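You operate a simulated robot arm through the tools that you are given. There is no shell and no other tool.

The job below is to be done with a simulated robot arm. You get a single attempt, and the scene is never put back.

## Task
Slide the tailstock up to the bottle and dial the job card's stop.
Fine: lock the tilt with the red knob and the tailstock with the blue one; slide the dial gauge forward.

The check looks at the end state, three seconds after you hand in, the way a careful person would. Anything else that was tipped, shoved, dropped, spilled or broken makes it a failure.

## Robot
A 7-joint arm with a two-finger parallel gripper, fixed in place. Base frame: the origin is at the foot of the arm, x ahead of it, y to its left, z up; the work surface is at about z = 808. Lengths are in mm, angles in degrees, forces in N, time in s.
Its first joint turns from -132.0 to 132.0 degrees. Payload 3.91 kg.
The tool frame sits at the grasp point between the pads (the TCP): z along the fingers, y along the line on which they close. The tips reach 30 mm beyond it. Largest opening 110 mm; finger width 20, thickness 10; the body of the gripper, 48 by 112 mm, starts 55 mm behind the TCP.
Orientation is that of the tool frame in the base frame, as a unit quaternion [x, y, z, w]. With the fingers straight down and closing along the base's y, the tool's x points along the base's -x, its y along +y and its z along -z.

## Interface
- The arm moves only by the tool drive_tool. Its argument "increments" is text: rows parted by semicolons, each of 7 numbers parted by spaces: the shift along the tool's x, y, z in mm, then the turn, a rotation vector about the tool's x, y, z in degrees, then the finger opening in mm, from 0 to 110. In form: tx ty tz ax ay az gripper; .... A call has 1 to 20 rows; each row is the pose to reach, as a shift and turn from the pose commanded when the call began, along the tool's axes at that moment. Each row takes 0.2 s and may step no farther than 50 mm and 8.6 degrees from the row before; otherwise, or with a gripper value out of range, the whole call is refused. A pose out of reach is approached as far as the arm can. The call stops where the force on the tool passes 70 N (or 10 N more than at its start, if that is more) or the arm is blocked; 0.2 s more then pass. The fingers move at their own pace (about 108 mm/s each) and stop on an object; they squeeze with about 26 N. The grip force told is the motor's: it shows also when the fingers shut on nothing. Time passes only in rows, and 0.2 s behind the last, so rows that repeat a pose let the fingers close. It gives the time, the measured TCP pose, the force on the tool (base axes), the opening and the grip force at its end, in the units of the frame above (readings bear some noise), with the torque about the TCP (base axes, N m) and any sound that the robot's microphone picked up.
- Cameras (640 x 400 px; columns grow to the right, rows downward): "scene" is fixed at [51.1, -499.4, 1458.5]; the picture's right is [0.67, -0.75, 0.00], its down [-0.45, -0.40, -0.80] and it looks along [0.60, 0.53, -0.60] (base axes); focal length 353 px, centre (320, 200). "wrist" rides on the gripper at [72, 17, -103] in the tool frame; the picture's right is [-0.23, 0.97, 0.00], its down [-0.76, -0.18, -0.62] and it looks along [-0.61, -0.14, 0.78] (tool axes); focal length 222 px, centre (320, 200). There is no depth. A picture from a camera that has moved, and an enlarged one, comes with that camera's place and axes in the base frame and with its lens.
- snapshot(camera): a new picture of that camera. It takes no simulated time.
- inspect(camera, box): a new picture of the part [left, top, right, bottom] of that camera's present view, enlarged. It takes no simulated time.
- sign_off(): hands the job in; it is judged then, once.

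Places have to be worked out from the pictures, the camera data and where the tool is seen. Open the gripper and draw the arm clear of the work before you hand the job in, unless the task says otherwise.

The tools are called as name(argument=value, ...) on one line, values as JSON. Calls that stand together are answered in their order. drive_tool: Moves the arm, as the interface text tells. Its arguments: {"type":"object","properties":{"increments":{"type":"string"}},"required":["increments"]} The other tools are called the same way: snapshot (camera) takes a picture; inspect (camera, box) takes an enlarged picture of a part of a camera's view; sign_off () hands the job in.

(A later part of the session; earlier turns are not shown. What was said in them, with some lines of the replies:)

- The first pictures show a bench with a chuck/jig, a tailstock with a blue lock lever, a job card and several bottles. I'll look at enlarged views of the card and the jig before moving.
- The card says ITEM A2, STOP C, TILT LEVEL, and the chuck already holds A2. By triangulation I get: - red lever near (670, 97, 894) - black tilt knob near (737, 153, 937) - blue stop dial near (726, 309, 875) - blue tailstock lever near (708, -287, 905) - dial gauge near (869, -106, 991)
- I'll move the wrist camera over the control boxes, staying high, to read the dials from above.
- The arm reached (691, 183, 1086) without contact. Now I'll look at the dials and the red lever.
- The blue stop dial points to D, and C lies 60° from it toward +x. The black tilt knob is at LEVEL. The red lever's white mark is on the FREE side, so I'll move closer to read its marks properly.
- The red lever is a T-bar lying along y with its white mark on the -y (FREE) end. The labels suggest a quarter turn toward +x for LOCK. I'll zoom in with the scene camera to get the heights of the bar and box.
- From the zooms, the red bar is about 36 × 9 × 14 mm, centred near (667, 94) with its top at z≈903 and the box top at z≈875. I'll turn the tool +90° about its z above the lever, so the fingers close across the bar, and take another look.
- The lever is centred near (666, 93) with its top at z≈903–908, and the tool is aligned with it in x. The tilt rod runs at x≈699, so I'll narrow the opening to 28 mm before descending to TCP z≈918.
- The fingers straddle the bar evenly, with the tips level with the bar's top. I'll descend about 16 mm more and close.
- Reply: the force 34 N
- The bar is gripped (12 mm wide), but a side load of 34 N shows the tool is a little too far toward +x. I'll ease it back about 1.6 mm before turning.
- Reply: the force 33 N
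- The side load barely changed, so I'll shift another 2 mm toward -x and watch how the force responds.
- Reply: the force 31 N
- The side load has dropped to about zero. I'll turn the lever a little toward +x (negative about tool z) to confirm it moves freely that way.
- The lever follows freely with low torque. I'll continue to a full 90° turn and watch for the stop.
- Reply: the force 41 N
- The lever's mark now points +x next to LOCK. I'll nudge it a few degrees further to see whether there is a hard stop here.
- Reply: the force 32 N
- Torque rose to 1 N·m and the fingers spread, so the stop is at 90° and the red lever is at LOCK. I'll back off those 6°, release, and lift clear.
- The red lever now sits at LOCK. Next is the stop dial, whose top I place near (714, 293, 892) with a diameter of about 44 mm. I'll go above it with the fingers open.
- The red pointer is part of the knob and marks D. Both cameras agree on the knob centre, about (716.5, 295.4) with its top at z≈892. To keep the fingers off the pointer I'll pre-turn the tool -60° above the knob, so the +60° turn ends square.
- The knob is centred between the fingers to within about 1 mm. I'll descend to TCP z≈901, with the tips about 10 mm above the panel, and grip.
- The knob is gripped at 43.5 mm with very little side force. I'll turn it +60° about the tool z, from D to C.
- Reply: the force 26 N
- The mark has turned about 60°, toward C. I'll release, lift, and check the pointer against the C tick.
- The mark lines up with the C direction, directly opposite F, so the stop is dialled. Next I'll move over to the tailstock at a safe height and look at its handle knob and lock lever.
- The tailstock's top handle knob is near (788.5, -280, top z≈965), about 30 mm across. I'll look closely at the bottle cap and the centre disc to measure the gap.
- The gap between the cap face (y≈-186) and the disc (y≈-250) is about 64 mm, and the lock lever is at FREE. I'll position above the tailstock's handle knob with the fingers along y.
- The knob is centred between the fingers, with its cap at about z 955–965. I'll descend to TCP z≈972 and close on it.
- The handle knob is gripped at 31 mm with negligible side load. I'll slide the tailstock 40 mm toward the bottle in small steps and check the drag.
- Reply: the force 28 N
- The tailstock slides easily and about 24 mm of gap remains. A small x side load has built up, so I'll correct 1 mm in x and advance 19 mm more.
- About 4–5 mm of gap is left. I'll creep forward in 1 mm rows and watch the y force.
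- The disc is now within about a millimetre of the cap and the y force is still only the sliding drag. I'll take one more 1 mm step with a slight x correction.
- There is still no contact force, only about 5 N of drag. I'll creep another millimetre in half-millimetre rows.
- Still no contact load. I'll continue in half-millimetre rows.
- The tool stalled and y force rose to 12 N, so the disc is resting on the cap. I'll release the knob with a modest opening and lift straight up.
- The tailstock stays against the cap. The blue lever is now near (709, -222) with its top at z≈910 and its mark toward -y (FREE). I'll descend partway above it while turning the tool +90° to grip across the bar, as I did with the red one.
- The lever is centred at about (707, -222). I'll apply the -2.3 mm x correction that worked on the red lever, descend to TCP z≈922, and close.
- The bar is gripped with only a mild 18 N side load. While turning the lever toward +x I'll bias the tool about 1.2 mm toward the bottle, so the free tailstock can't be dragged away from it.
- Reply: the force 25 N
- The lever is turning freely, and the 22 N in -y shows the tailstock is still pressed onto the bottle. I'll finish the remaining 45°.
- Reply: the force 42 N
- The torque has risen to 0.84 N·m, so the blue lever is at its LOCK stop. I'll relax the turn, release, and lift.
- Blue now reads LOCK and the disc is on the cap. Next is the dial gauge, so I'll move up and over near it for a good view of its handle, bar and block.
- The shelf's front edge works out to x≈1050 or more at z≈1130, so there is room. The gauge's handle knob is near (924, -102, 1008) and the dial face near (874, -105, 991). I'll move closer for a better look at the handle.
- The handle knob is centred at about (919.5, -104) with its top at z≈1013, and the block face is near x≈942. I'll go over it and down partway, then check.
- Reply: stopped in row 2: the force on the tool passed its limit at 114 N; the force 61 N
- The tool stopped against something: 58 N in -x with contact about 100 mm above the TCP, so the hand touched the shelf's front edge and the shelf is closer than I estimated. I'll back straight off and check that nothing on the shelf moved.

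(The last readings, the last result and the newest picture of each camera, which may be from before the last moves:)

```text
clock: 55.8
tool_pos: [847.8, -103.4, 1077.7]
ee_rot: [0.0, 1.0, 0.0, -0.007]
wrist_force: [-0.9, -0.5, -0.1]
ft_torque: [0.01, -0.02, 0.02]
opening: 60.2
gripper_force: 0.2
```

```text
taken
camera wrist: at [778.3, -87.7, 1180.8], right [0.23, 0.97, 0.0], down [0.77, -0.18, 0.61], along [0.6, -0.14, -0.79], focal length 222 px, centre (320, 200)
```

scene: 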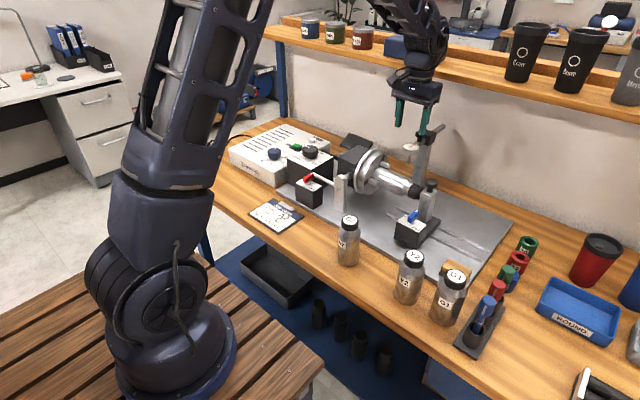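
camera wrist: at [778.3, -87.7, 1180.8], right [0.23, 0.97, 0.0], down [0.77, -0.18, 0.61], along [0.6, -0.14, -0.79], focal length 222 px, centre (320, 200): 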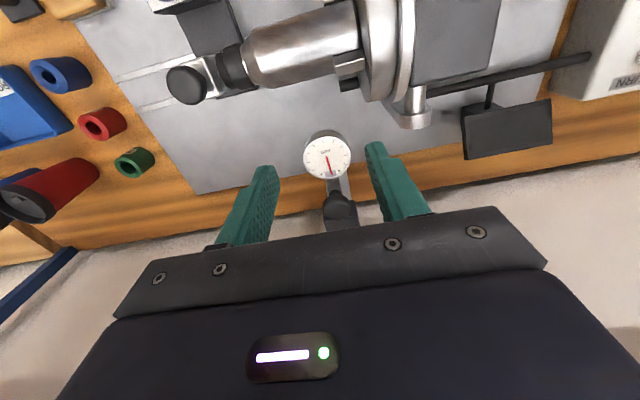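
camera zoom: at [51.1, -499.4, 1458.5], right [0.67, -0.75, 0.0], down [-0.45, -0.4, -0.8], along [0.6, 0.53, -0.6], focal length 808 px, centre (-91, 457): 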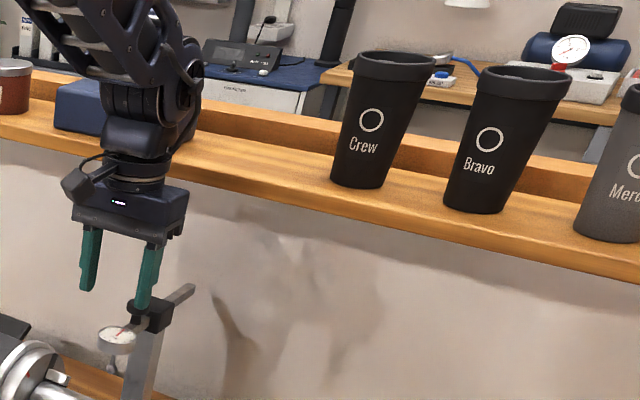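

The shelf and the cups look unmoved and the force is back to zero. The shelf edge must be at about x≈955, z≈1170–1190. I'll tilt the hand back 25° so the fingers point forward and the wrist stays well clear of the shelf while reaching the handle.

drive_tool(increments="0 0 0 0 -5 0 60; 0 0 0 0 -10 0 60; 0 0 0 0 -15 0 60; 0 0 0 0 -20 0 60; 0 0 0 0 -25 0 60; 0 0 0 0 -25 0 60")

snapshot(camera="scene")

snapshot(camera="wrist")

```text
clock: 57.1
tool_pos: [847.5, -105.4, 1078.1]
ee_rot: [0.0, 0.978, 0.001, 0.21]
wrist_force: [-0.2, -0.1, 0.3]
ft_torque: [0.03, -0.01, -0.01]
opening: 59.6
gripper_force: 0.1
```

```text
taken
```

scene: 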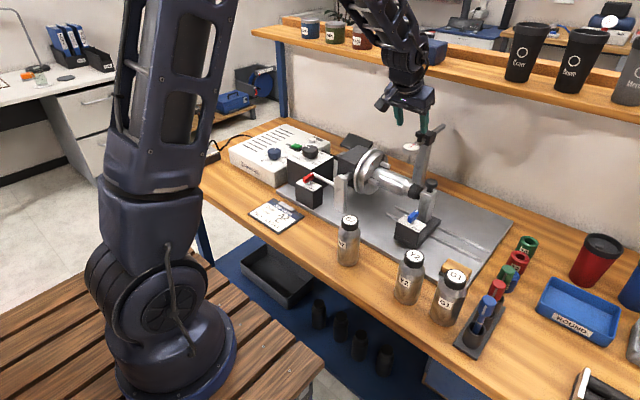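

```text
taken
camera wrist: at [740.7, -88.4, 1141.7], right [0.21, 0.97, 0.09], down [0.44, -0.18, 0.88], along [0.88, -0.14, -0.46], focal length 222 px, centre (320, 200)
```

wrist: 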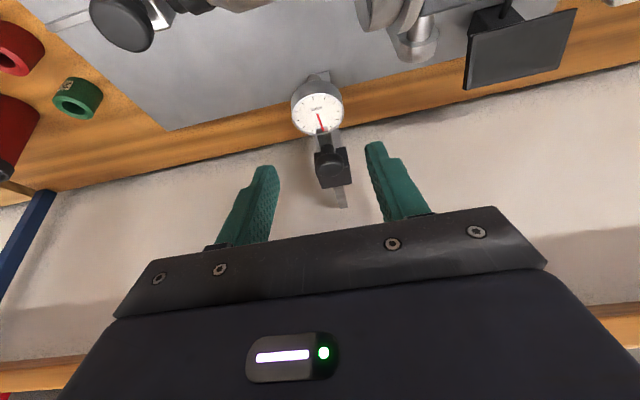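

The tilt is in place at about 24°, and the wrist stays clear of the shelf. I'll move forward to hover just above the handle knob and look again.

drive_tool(increments="-17 0.3 15 0 0 0 60; -34 0.6 30 0 0 0 60; -51 0.8 45 0 0 0 60; -51 0.8 45 0 0 0 60")

inspect(camera="wrist", box=[200, 80, 440, 230])

inspect(camera="scene", box=[370, 70, 498, 150])

```text
clock: 58.1
tool_pos: [912.8, -104.0, 1058.9]
ee_rot: [0.0, 0.978, 0.0, 0.21]
wrist_force: [0.6, 0.1, -0.5]
ft_torque: [0.02, -0.01, 0.02]
opening: 59.9
gripper_force: 0.1
```

```text
2.67 times, centred on (320, 155) of wrist
camera zoom: at [806.7, -87.0, 1122.4], right [0.21, 0.97, 0.09], down [0.44, -0.18, 0.88], along [0.88, -0.14, -0.46], focal length 592 px, centre (320, 320)
```

zoom: 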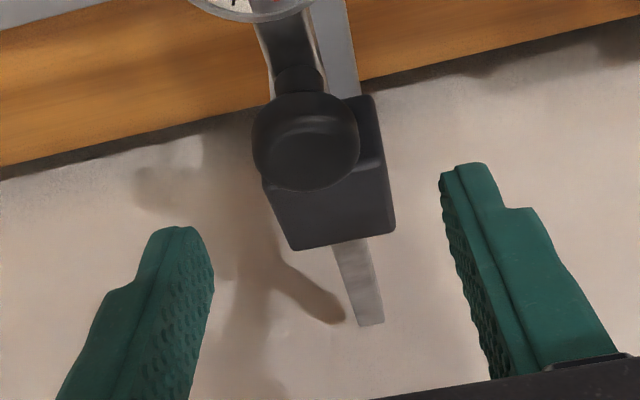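

```text
5.00 times, centred on (434, 110) of scene
camera zoom: at [51.1, -499.4, 1458.5], right [0.67, -0.75, 0.0], down [-0.45, -0.4, -0.8], along [0.6, 0.53, -0.6], focal length 1767 px, centre (-250, 650)
```

zoom: 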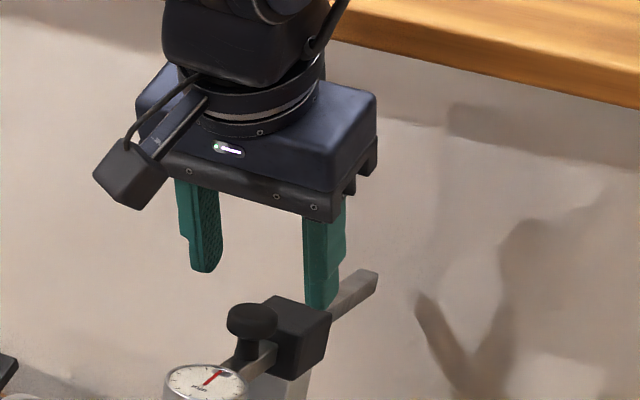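

No contact, and the knob is centred between the fingers at about (920.6, -103.8). I'll descend 38 mm vertically and close on it.

drive_tool(increments="4 0 9 0 0 0 60; 8 0 18 0 0 0 60; 12 0 27 0 0 0 60; 15.5 0 34.7 0 0 0 60; 15.5 0 34.7 0 0 0 60; 15.5 0 34.7 0 0 0 16; 15.5 0 34.7 0 0 0 16; 15.5 0 34.7 0 0 0 16")

inspect(camera="wrist", box=[200, 80, 440, 230])

inspect(camera="scene", box=[380, 90, 476, 150])

```text
clock: 60.0
tool_pos: [912.7, -103.7, 1019.3]
ee_rot: [0.0, 0.977, 0.0, 0.211]
wrist_force: [0.6, -1.6, 0.8]
ft_torque: [-0.03, -0.14, -0.01]
opening: 27.1
gripper_force: 45.7
```

```text
2.67 times, centred on (320, 155) of wrist
camera zoom: at [806.7, -87.4, 1083.3], right [0.21, 0.97, 0.09], down [0.44, -0.18, 0.88], along [0.88, -0.14, -0.46], focal length 592 px, centre (320, 320)
```

zoom: 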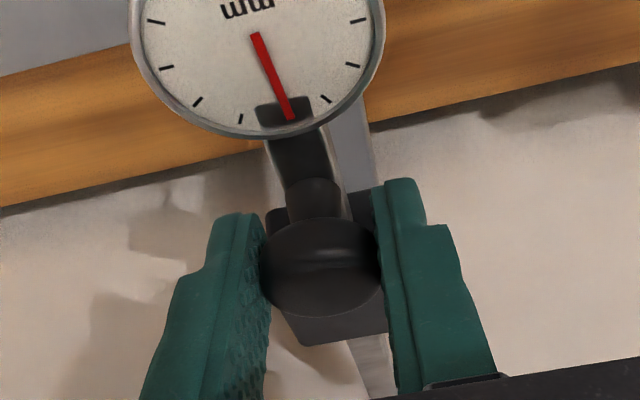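

```text
6.67 times, centred on (428, 120) of scene
camera zoom: at [51.1, -499.4, 1458.5], right [0.67, -0.75, 0.0], down [-0.45, -0.4, -0.8], along [0.6, 0.53, -0.6], focal length 2356 px, centre (-400, 733)
```

zoom: 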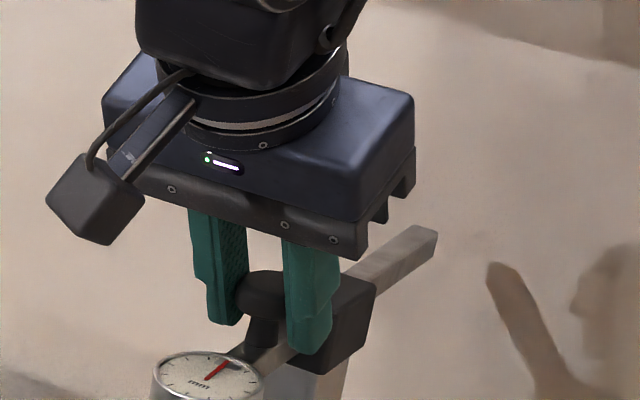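

The handle is gripped at 27 mm with no side load. I'll pull it 20 mm toward -x (forward) and watch the drag.

drive_tool(increments="3.6 0 -1.65 0 0 0 16; 7.3 0 -3.3 0 0 0 16; 10.9 0 -4.95 0 0 0 16; 14.6 0 -6.6 0 0 0 16; 18.2 0 -8.25 0 0 0 16; 18.2 0 -8.25 0 0 0 16")

inspect(camera="scene", box=[360, 100, 488, 180])

inspect(camera="wrist", box=[200, 20, 440, 170])

```text
clock: 61.4
tool_pos: [892.5, -104.9, 1018.6]
ee_rot: [0.0, 0.978, 0.0, 0.21]
wrist_force: [-0.4, -3.2, 4.7]
ft_torque: [-0.01, 0.04, 0.0]
opening: 27.2
gripper_force: 45.3
```

```text
5.00 times, centred on (424, 140) of scene
camera zoom: at [51.1, -499.4, 1458.5], right [0.67, -0.75, 0.0], down [-0.45, -0.4, -0.8], along [0.6, 0.53, -0.6], focal length 1767 px, centre (-200, 500)
```

zoom: 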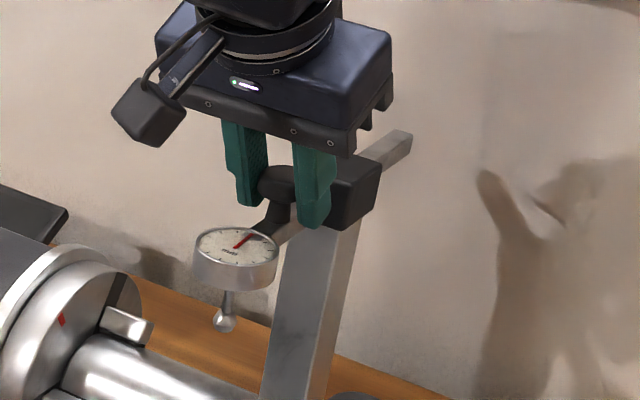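

```text
2.67 times, centred on (320, 95) of wrist
camera zoom: at [785.8, -87.4, 1083.3], right [0.21, 0.97, 0.09], down [0.44, -0.18, 0.88], along [0.87, -0.14, -0.46], focal length 592 px, centre (320, 480)
```

zoom: 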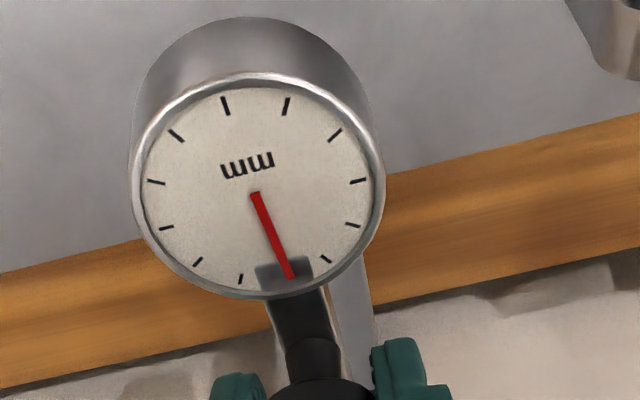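

The gauge slides freely with almost no drag. I'll pull another 40 mm, then check the plunger against the bottle.

drive_tool(increments="4.6 0 -2.1 0 0 0 16; 9.1 0 -4.1 0 0 0 16; 13.7 0 -6.2 0 0 0 16; 18.2 0 -8.25 0 0 0 16; 22.8 0 -10.3 0 0 0 16; 27.3 0 -12.4 0 0 0 16; 31.9 0 -14.4 0 0 0 16; 36.4 0 -16.5 0 0 0 16; 36.4 0 -16.5 0 0 0 16")

inspect(camera="scene", box=[360, 120, 456, 180])

inspect(camera="wrist", box=[200, 0, 440, 150])

```text
clock: 63.4
tool_pos: [853.4, -104.9, 1019.5]
ee_rot: [0.001, 0.978, 0.0, 0.211]
wrist_force: [-0.3, -5.0, -3.7]
ft_torque: [-0.03, -0.12, 0.0]
opening: 27.2
gripper_force: 45.0
```

```text
6.67 times, centred on (408, 150) of scene
camera zoom: at [51.1, -499.4, 1458.5], right [0.67, -0.75, 0.0], down [-0.45, -0.4, -0.8], along [0.6, 0.53, -0.6], focal length 2356 px, centre (-267, 533)
```

zoom: 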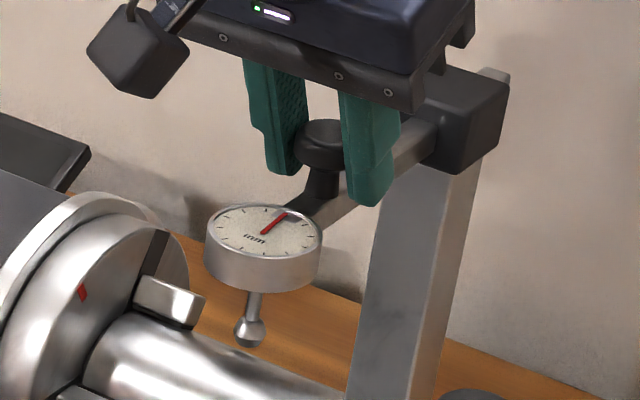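

```text
2.67 times, centred on (320, 75) of wrist
camera zoom: at [746.0, -87.4, 1083.4], right [0.21, 0.97, 0.09], down [0.44, -0.18, 0.88], along [0.87, -0.14, -0.46], focal length 592 px, centre (320, 533)
```

zoom: 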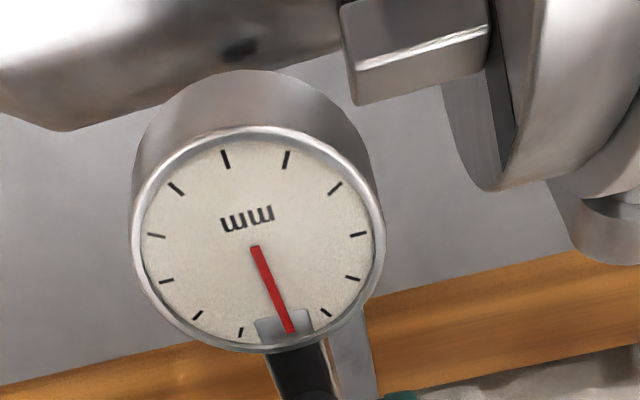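

The gauge is at about x≈815, still with free motion. The plunger is approaching the top of the bottle, so I'll continue in small steps and watch the force.

drive_tool(increments="2.7 0 -1.2 0 0 0 16; 5.5 0 -2.5 0 0 0 16; 8.2 0 -3.7 0 0 0 16; 10.9 0 -4.9 0 0 0 16; 10.9 0 -4.9 0 0 0 16")

inspect(camera="scene", box=[360, 120, 456, 180])

inspect(camera="wrist", box=[200, 0, 440, 150])

```text
clock: 64.5
tool_pos: [841.8, -104.6, 1020.0]
ee_rot: [-0.001, 0.978, 0.0, 0.21]
wrist_force: [1.1, -5.9, -8.2]
ft_torque: [-0.09, -0.34, -0.03]
opening: 27.2
gripper_force: 45.4
```

```text
6.67 times, centred on (408, 150) of scene
camera zoom: at [51.1, -499.4, 1458.5], right [0.67, -0.75, 0.0], down [-0.45, -0.4, -0.8], along [0.6, 0.53, -0.6], focal length 2356 px, centre (-267, 533)
```

zoom: 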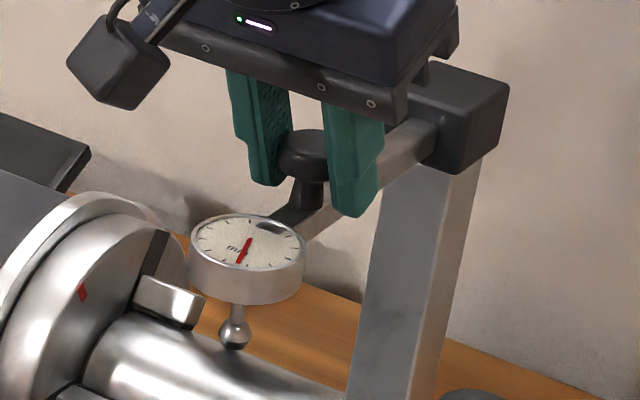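

```text
2.67 times, centred on (320, 75) of wrist
camera zoom: at [733.6, -87.4, 1083.4], right [0.21, 0.97, 0.09], down [0.44, -0.18, 0.88], along [0.87, -0.14, -0.46], focal length 592 px, centre (320, 533)
```

zoom: 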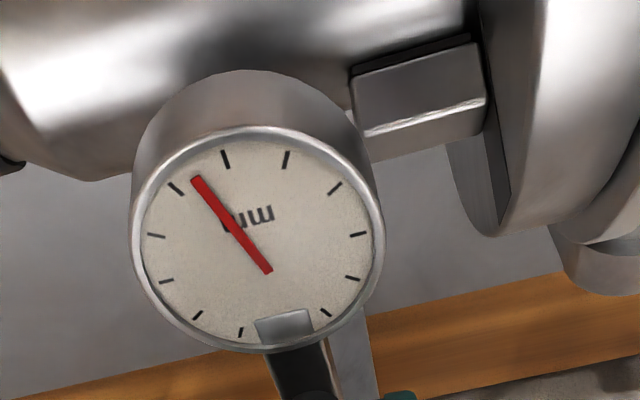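

The needle has swung off its rest, so the plunger is now riding on the bottle. I'll go on a few millimetres at a time to find the end of travel.

drive_tool(increments="1.8 0 -0.8 0 0 0 16; 3.6 0 -1.65 0 0 0 16; 5.5 0 -2.5 0 0 0 16; 5.5 0 -2.5 0 0 0 16")

inspect(camera="wrist", box=[200, 0, 440, 150])

inspect(camera="scene", box=[360, 120, 456, 180])

```text
clock: 65.5
tool_pos: [834.9, -104.8, 1019.1]
ee_rot: [-0.001, 0.978, 0.001, 0.211]
wrist_force: [1.2, 0.3, -8.0]
ft_torque: [0.0, 0.11, 0.04]
opening: 27.3
gripper_force: 45.2
```

```text
2.67 times, centred on (320, 75) of wrist
camera zoom: at [727.5, -87.5, 1083.4], right [0.21, 0.97, 0.09], down [0.44, -0.18, 0.88], along [0.87, -0.14, -0.46], focal length 592 px, centre (320, 533)
```

zoom: 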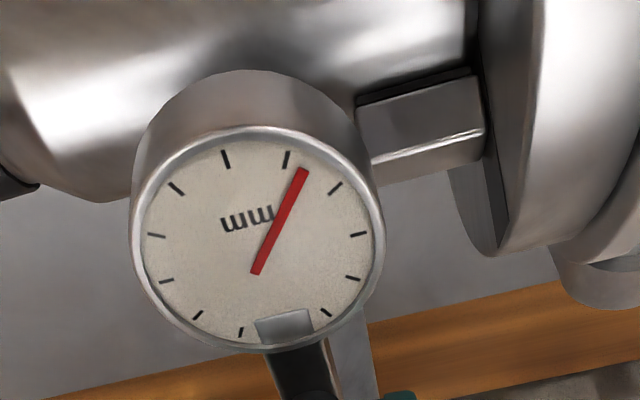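

```text
6.67 times, centred on (408, 150) of scene
camera zoom: at [51.1, -499.4, 1458.5], right [0.67, -0.75, 0.0], down [-0.45, -0.4, -0.8], along [0.6, 0.53, -0.6], focal length 2356 px, centre (-267, 533)
```

zoom: 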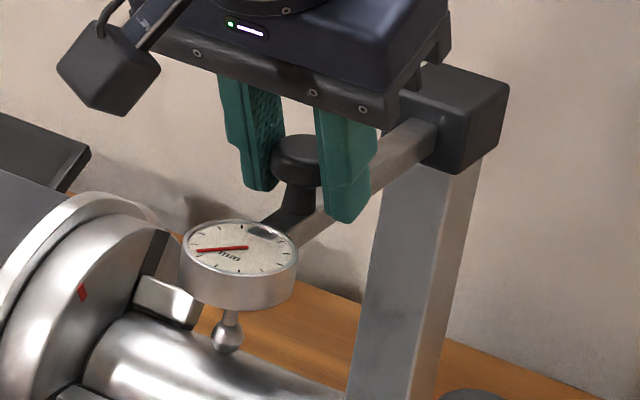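

The needle keeps advancing, so the tip is still climbing toward the crown of the bottle. I'll take another 4 mm in small steps.

drive_tool(increments="1.8 0 -0.8 0 0 0 16; 3.6 0 -1.65 0 0 0 16; 3.6 0 -1.65 0 0 0 16")

inspect(camera="wrist", box=[200, 0, 440, 150])

inspect(camera="scene", box=[370, 130, 450, 180])

```text
clock: 66.3
tool_pos: [830.1, -104.7, 1019.8]
ee_rot: [0.0, 0.977, 0.001, 0.211]
wrist_force: [-1.9, 1.9, -8.8]
ft_torque: [0.04, 0.11, 0.0]
opening: 27.0
gripper_force: 45.1
```

```text
2.67 times, centred on (320, 75) of wrist
camera zoom: at [723.7, -87.5, 1083.5], right [0.21, 0.97, 0.09], down [0.44, -0.18, 0.88], along [0.87, -0.14, -0.46], focal length 592 px, centre (320, 533)
```

zoom: 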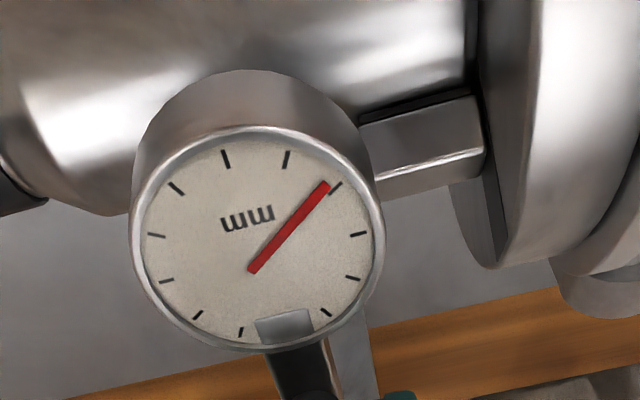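

```text
8.00 times, centred on (410, 155) of scene
camera zoom: at [51.1, -499.4, 1458.5], right [0.67, -0.75, 0.0], down [-0.45, -0.4, -0.8], along [0.6, 0.53, -0.6], focal length 2827 px, centre (-400, 560)
```

zoom: 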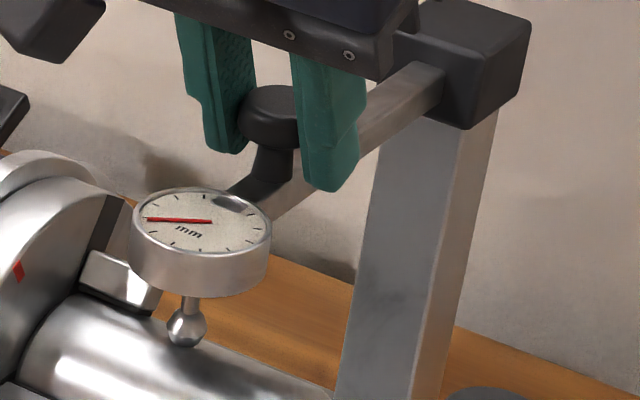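

The needle is slowing, as expected close to the crown. I'll take another 3 mm and check for a stop.

drive_tool(increments="1.4 0 -0.6 0 0 0 16; 2.7 0 -1.2 0 0 0 16; 2.7 0 -1.2 0 0 0 16")

inspect(camera="wrist", box=[200, 0, 440, 150])

inspect(camera="scene", box=[370, 130, 450, 180])

```text
clock: 67.2
tool_pos: [828.4, -105.6, 1019.7]
ee_rot: [0.0, 0.978, 0.0, 0.211]
wrist_force: [12.6, 3.7, -16.3]
ft_torque: [0.04, -0.14, 0.02]
opening: 27.0
gripper_force: 45.1
```

```text
2.67 times, centred on (320, 75) of wrist
camera zoom: at [721.5, -87.5, 1083.4], right [0.21, 0.97, 0.09], down [0.44, -0.18, 0.88], along [0.88, -0.14, -0.46], focal length 592 px, centre (320, 533)
```

zoom: 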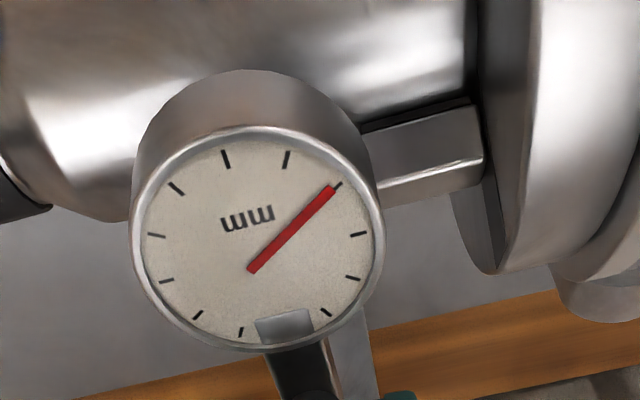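

```text
8.00 times, centred on (410, 155) of scene
camera zoom: at [51.1, -499.4, 1458.5], right [0.67, -0.75, 0.0], down [-0.45, -0.4, -0.8], along [0.6, 0.53, -0.6], focal length 2827 px, centre (-400, 560)
```

zoom: 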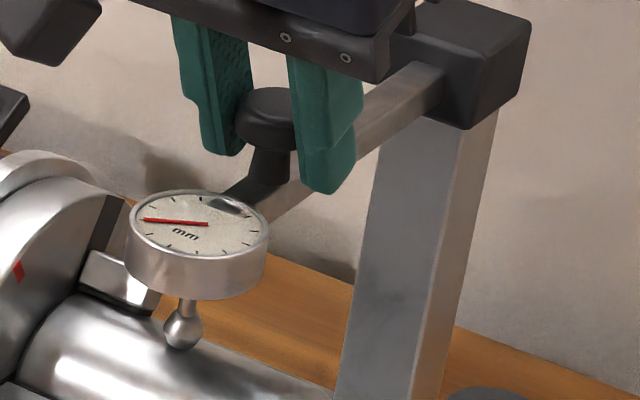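

An opposing +12.6 N has appeared and the carriage moved less than commanded, with the needle at its peak. That is the end stop above the bottle's crown, and a last 1 mm nudge should confirm it.

drive_tool(increments="0.9 0 -0.4 0 0 0 16; 0.9 0 -0.4 0 0 0 16")

inspect(camera="wrist", box=[200, 0, 440, 150])

```text
clock: 67.8
tool_pos: [827.3, -104.5, 1020.1]
ee_rot: [0.0, 0.977, 0.0, 0.211]
wrist_force: [30.5, 3.6, -16.2]
ft_torque: [0.03, -0.5, 0.01]
opening: 26.9
gripper_force: 44.6
```

```text
2.67 times, centred on (320, 75) of wrist
camera zoom: at [721.2, -87.4, 1083.3], right [0.21, 0.97, 0.09], down [0.44, -0.18, 0.88], along [0.88, -0.14, -0.46], focal length 592 px, centre (320, 533)
```

zoom: 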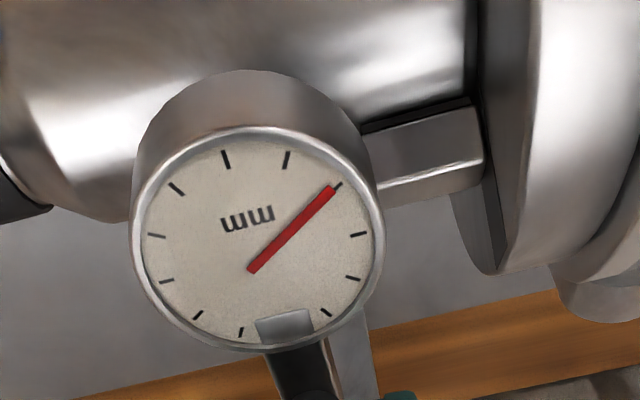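

The force rose to 30 N with no further motion, so the gauge is at its forward stop. I'll open the fingers modestly, lift straight up and back away.

drive_tool(increments="0.9 0 -0.4 0 0 0 46; 0.9 0 -0.4 0 0 0 46; 0.9 0 -0.4 0 0 0 46; -7.3 0 -18.6 0 0 0 46; -19.5 0 -46 0 0 0 46; -28 0 -64 0 0 0 46; -40 0 -91 0 0 0 60; -40 0 -91 0 0 0 60")

snapshot(camera="scene")

snapshot(camera="wrist")

inspect(camera="scene", box=[360, 120, 488, 200])

```text
clock: 69.5
tool_pos: [825.9, -104.7, 1118.9]
ee_rot: [0.0, 0.978, 0.0, 0.211]
wrist_force: [0.2, 0.0, 0.2]
ft_torque: [0.01, 0.0, -0.02]
opening: 59.9
gripper_force: 0.1
```

```text
taken
```

scene: 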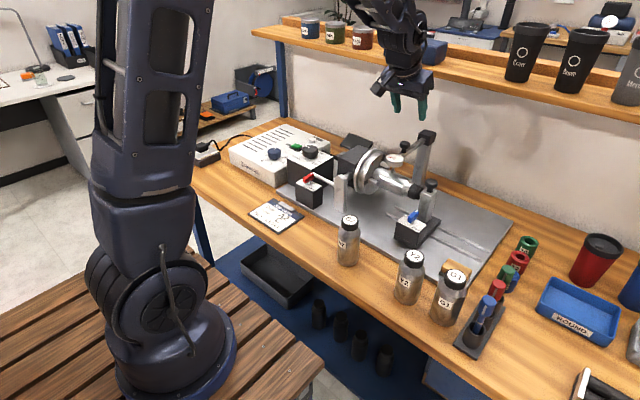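

```text
taken
camera wrist: at [719.9, -87.1, 1183.5], right [0.21, 0.97, 0.09], down [0.44, -0.18, 0.88], along [0.88, -0.14, -0.46], focal length 222 px, centre (320, 200)
```

wrist: 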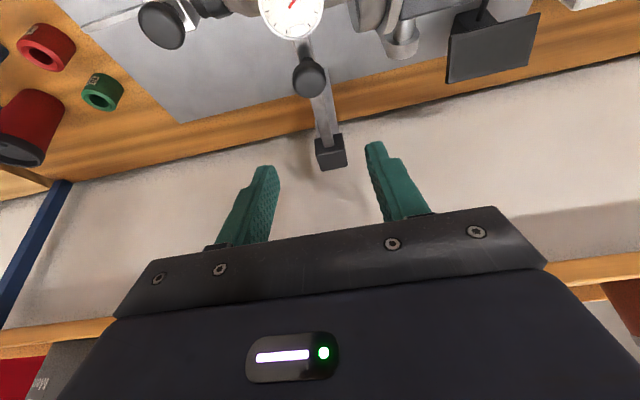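

```text
5.00 times, centred on (424, 160) of scene
camera zoom: at [51.1, -499.4, 1458.5], right [0.67, -0.75, 0.0], down [-0.45, -0.4, -0.8], along [0.6, 0.53, -0.6], focal length 1767 px, centre (-200, 400)
```

zoom: 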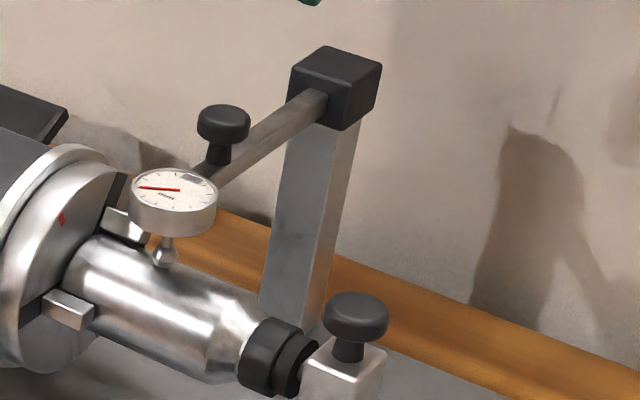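

The gauge stays forward on the bottle with its needle deflected. I'll bring the arm back level to about its starting pose for a final check of everything.

drive_tool(increments="30 -5 -21 0 4 0 80; 60 -10 -42 0 8 0 100; 90 -16 -63 0 12 0 110; 120 -21 -85 0 16 0 110; 150 -27 -106 0 20 0 110; 178 -32 -127 0 24.4 0 110; 178 -32 -127 0 24.4 0 110")

snapshot(camera="scene")

snapshot(camera="wrist")

inspect(camera="scene", box=[220, 120, 380, 220])

inspect(camera="wrist", box=[400, 0, 640, 150])

inspect(camera="wrist", box=[200, 90, 440, 240])

inspect(camera="scene", box=[230, 0, 640, 130])

```text
clock: 71.2
tool_pos: [609.2, -136.7, 1160.9]
ee_rot: [0.0, 1.0, 0.0, -0.002]
wrist_force: [-0.1, 0.1, 0.5]
ft_torque: [0.0, 0.04, 0.0]
opening: 110.0
gripper_force: 0.1
```

```text
taken
```

scene: 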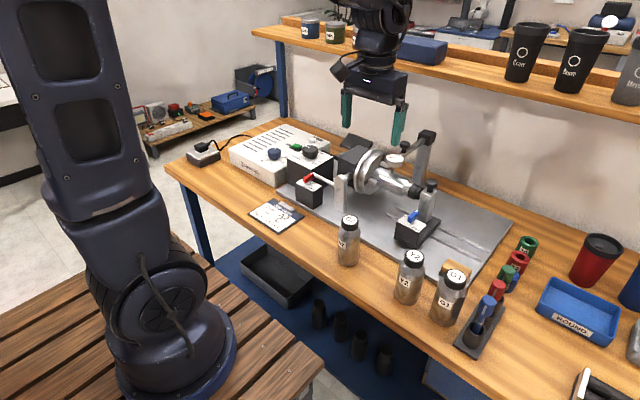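

```text
taken
camera wrist: at [538.4, -119.6, 1263.7], right [0.23, 0.97, 0.0], down [0.76, -0.18, 0.62], along [0.6, -0.14, -0.78], focal length 222 px, centre (320, 200)
```

wrist: 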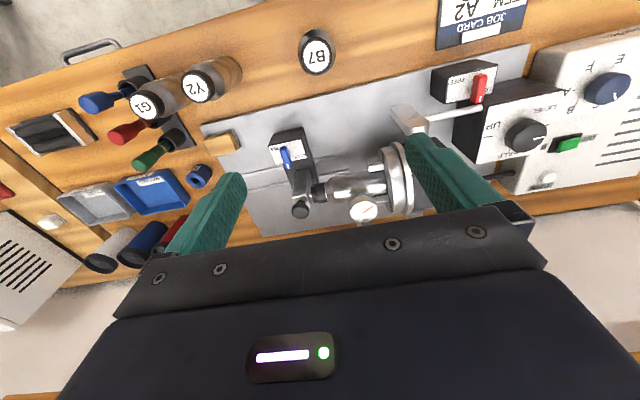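

```text
4.00 times, centred on (300, 170) of scene
camera zoom: at [51.1, -499.4, 1458.5], right [0.67, -0.75, 0.0], down [-0.45, -0.4, -0.8], along [0.6, 0.53, -0.6], focal length 1413 px, centre (400, 320)
```

zoom: 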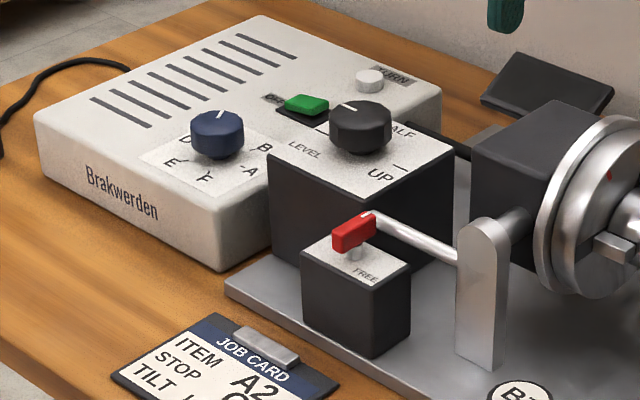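

```text
2.67 times, centred on (520, 75) of wrist
camera zoom: at [538.4, -119.6, 1263.7], right [0.23, 0.97, 0.0], down [0.76, -0.18, 0.62], along [0.6, -0.14, -0.78], focal length 592 px, centre (-213, 533)
```

zoom: 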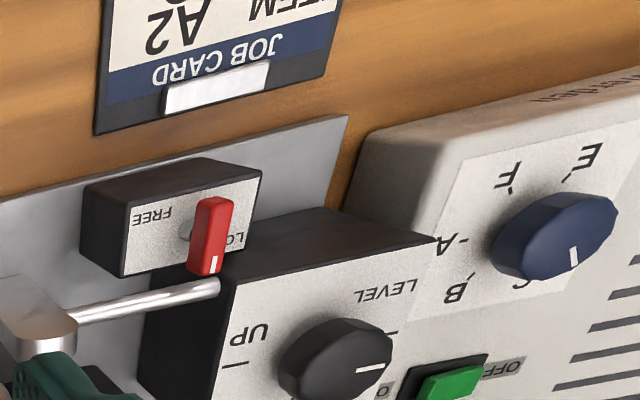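

```text
2.67 times, centred on (320, 165) of wrist
camera zoom: at [538.4, -119.6, 1263.7], right [0.23, 0.97, 0.0], down [0.76, -0.18, 0.62], along [0.6, -0.14, -0.78], focal length 592 px, centre (320, 293)
```

zoom: 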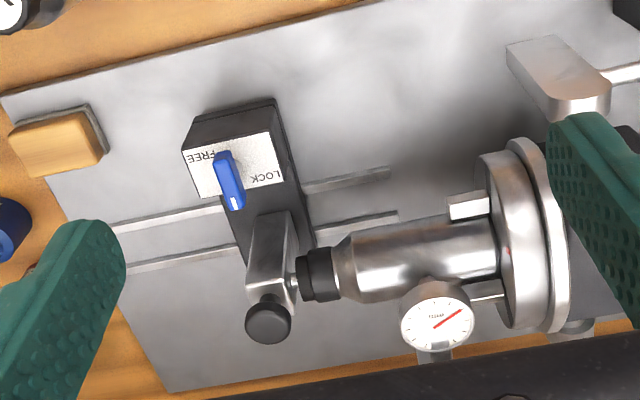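

```text
1.56 times, centred on (435, 65) of scene
camera zoom: at [51.1, -499.4, 1458.5], right [0.67, -0.75, 0.0], down [-0.45, -0.4, -0.8], along [0.6, 0.53, -0.6], focal length 552 px, centre (140, 411)
```

zoom: 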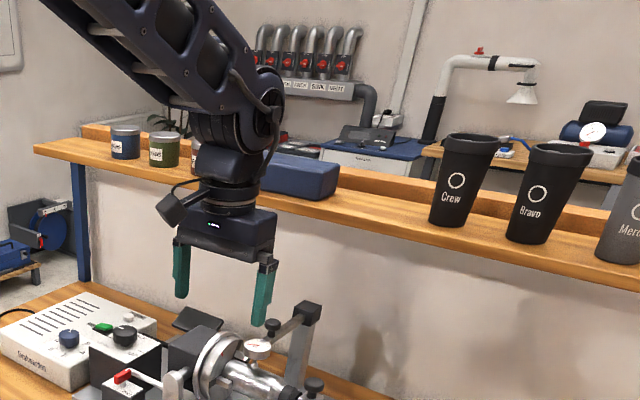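

The final pictures show:
- red lever at LOCK, with the tilt knob still at LEVEL
- stop dial at C (mark turned about 60° from D, measured in the image)
- tailstock disc on the cap, blue lever at LOCK
- gauge at its forward stop with the needle deflected

The chuck's red index mark moved after I dialled the stop and has been steady since. The shelf items look undisturbed, and the gripper is open and clear, so I'm handing in.

sign_off()

```text
The job is handed in.
```

The job is handed in, and everything you listed is done. The gripper is open and the arm is back near its starting pose.

- **Tilt:** the black knob was already at LEVEL, as the job card asks, and I left it there. The red lever is at LOCK, turned 90° to its stop.
- **Stop:** the blue dial went from D to C, as on the card.
- **Tailstock:** I slid it up until the disc pressed on the bottle cap. The blue lever is at LOCK, and the disc is still on the cap.
- **Dial gauge:** it is pulled forward to its end stop, with the tip on the bottle and the needle deflected.

**Shelf contact:** while reaching for the gauge handle, the hand hit the front edge of the shelf, with a peak of 114 N. I backed off straight away and used a tilted approach instead. The shelf and the items on it look unmoved in the pictures.

**Chuck:** its red index mark is in a different place than at the start. It had not moved before I set the dial and has been steady in the latest pictures. I take that as the machine turning to stop C by itself, since I didn't press TURN.
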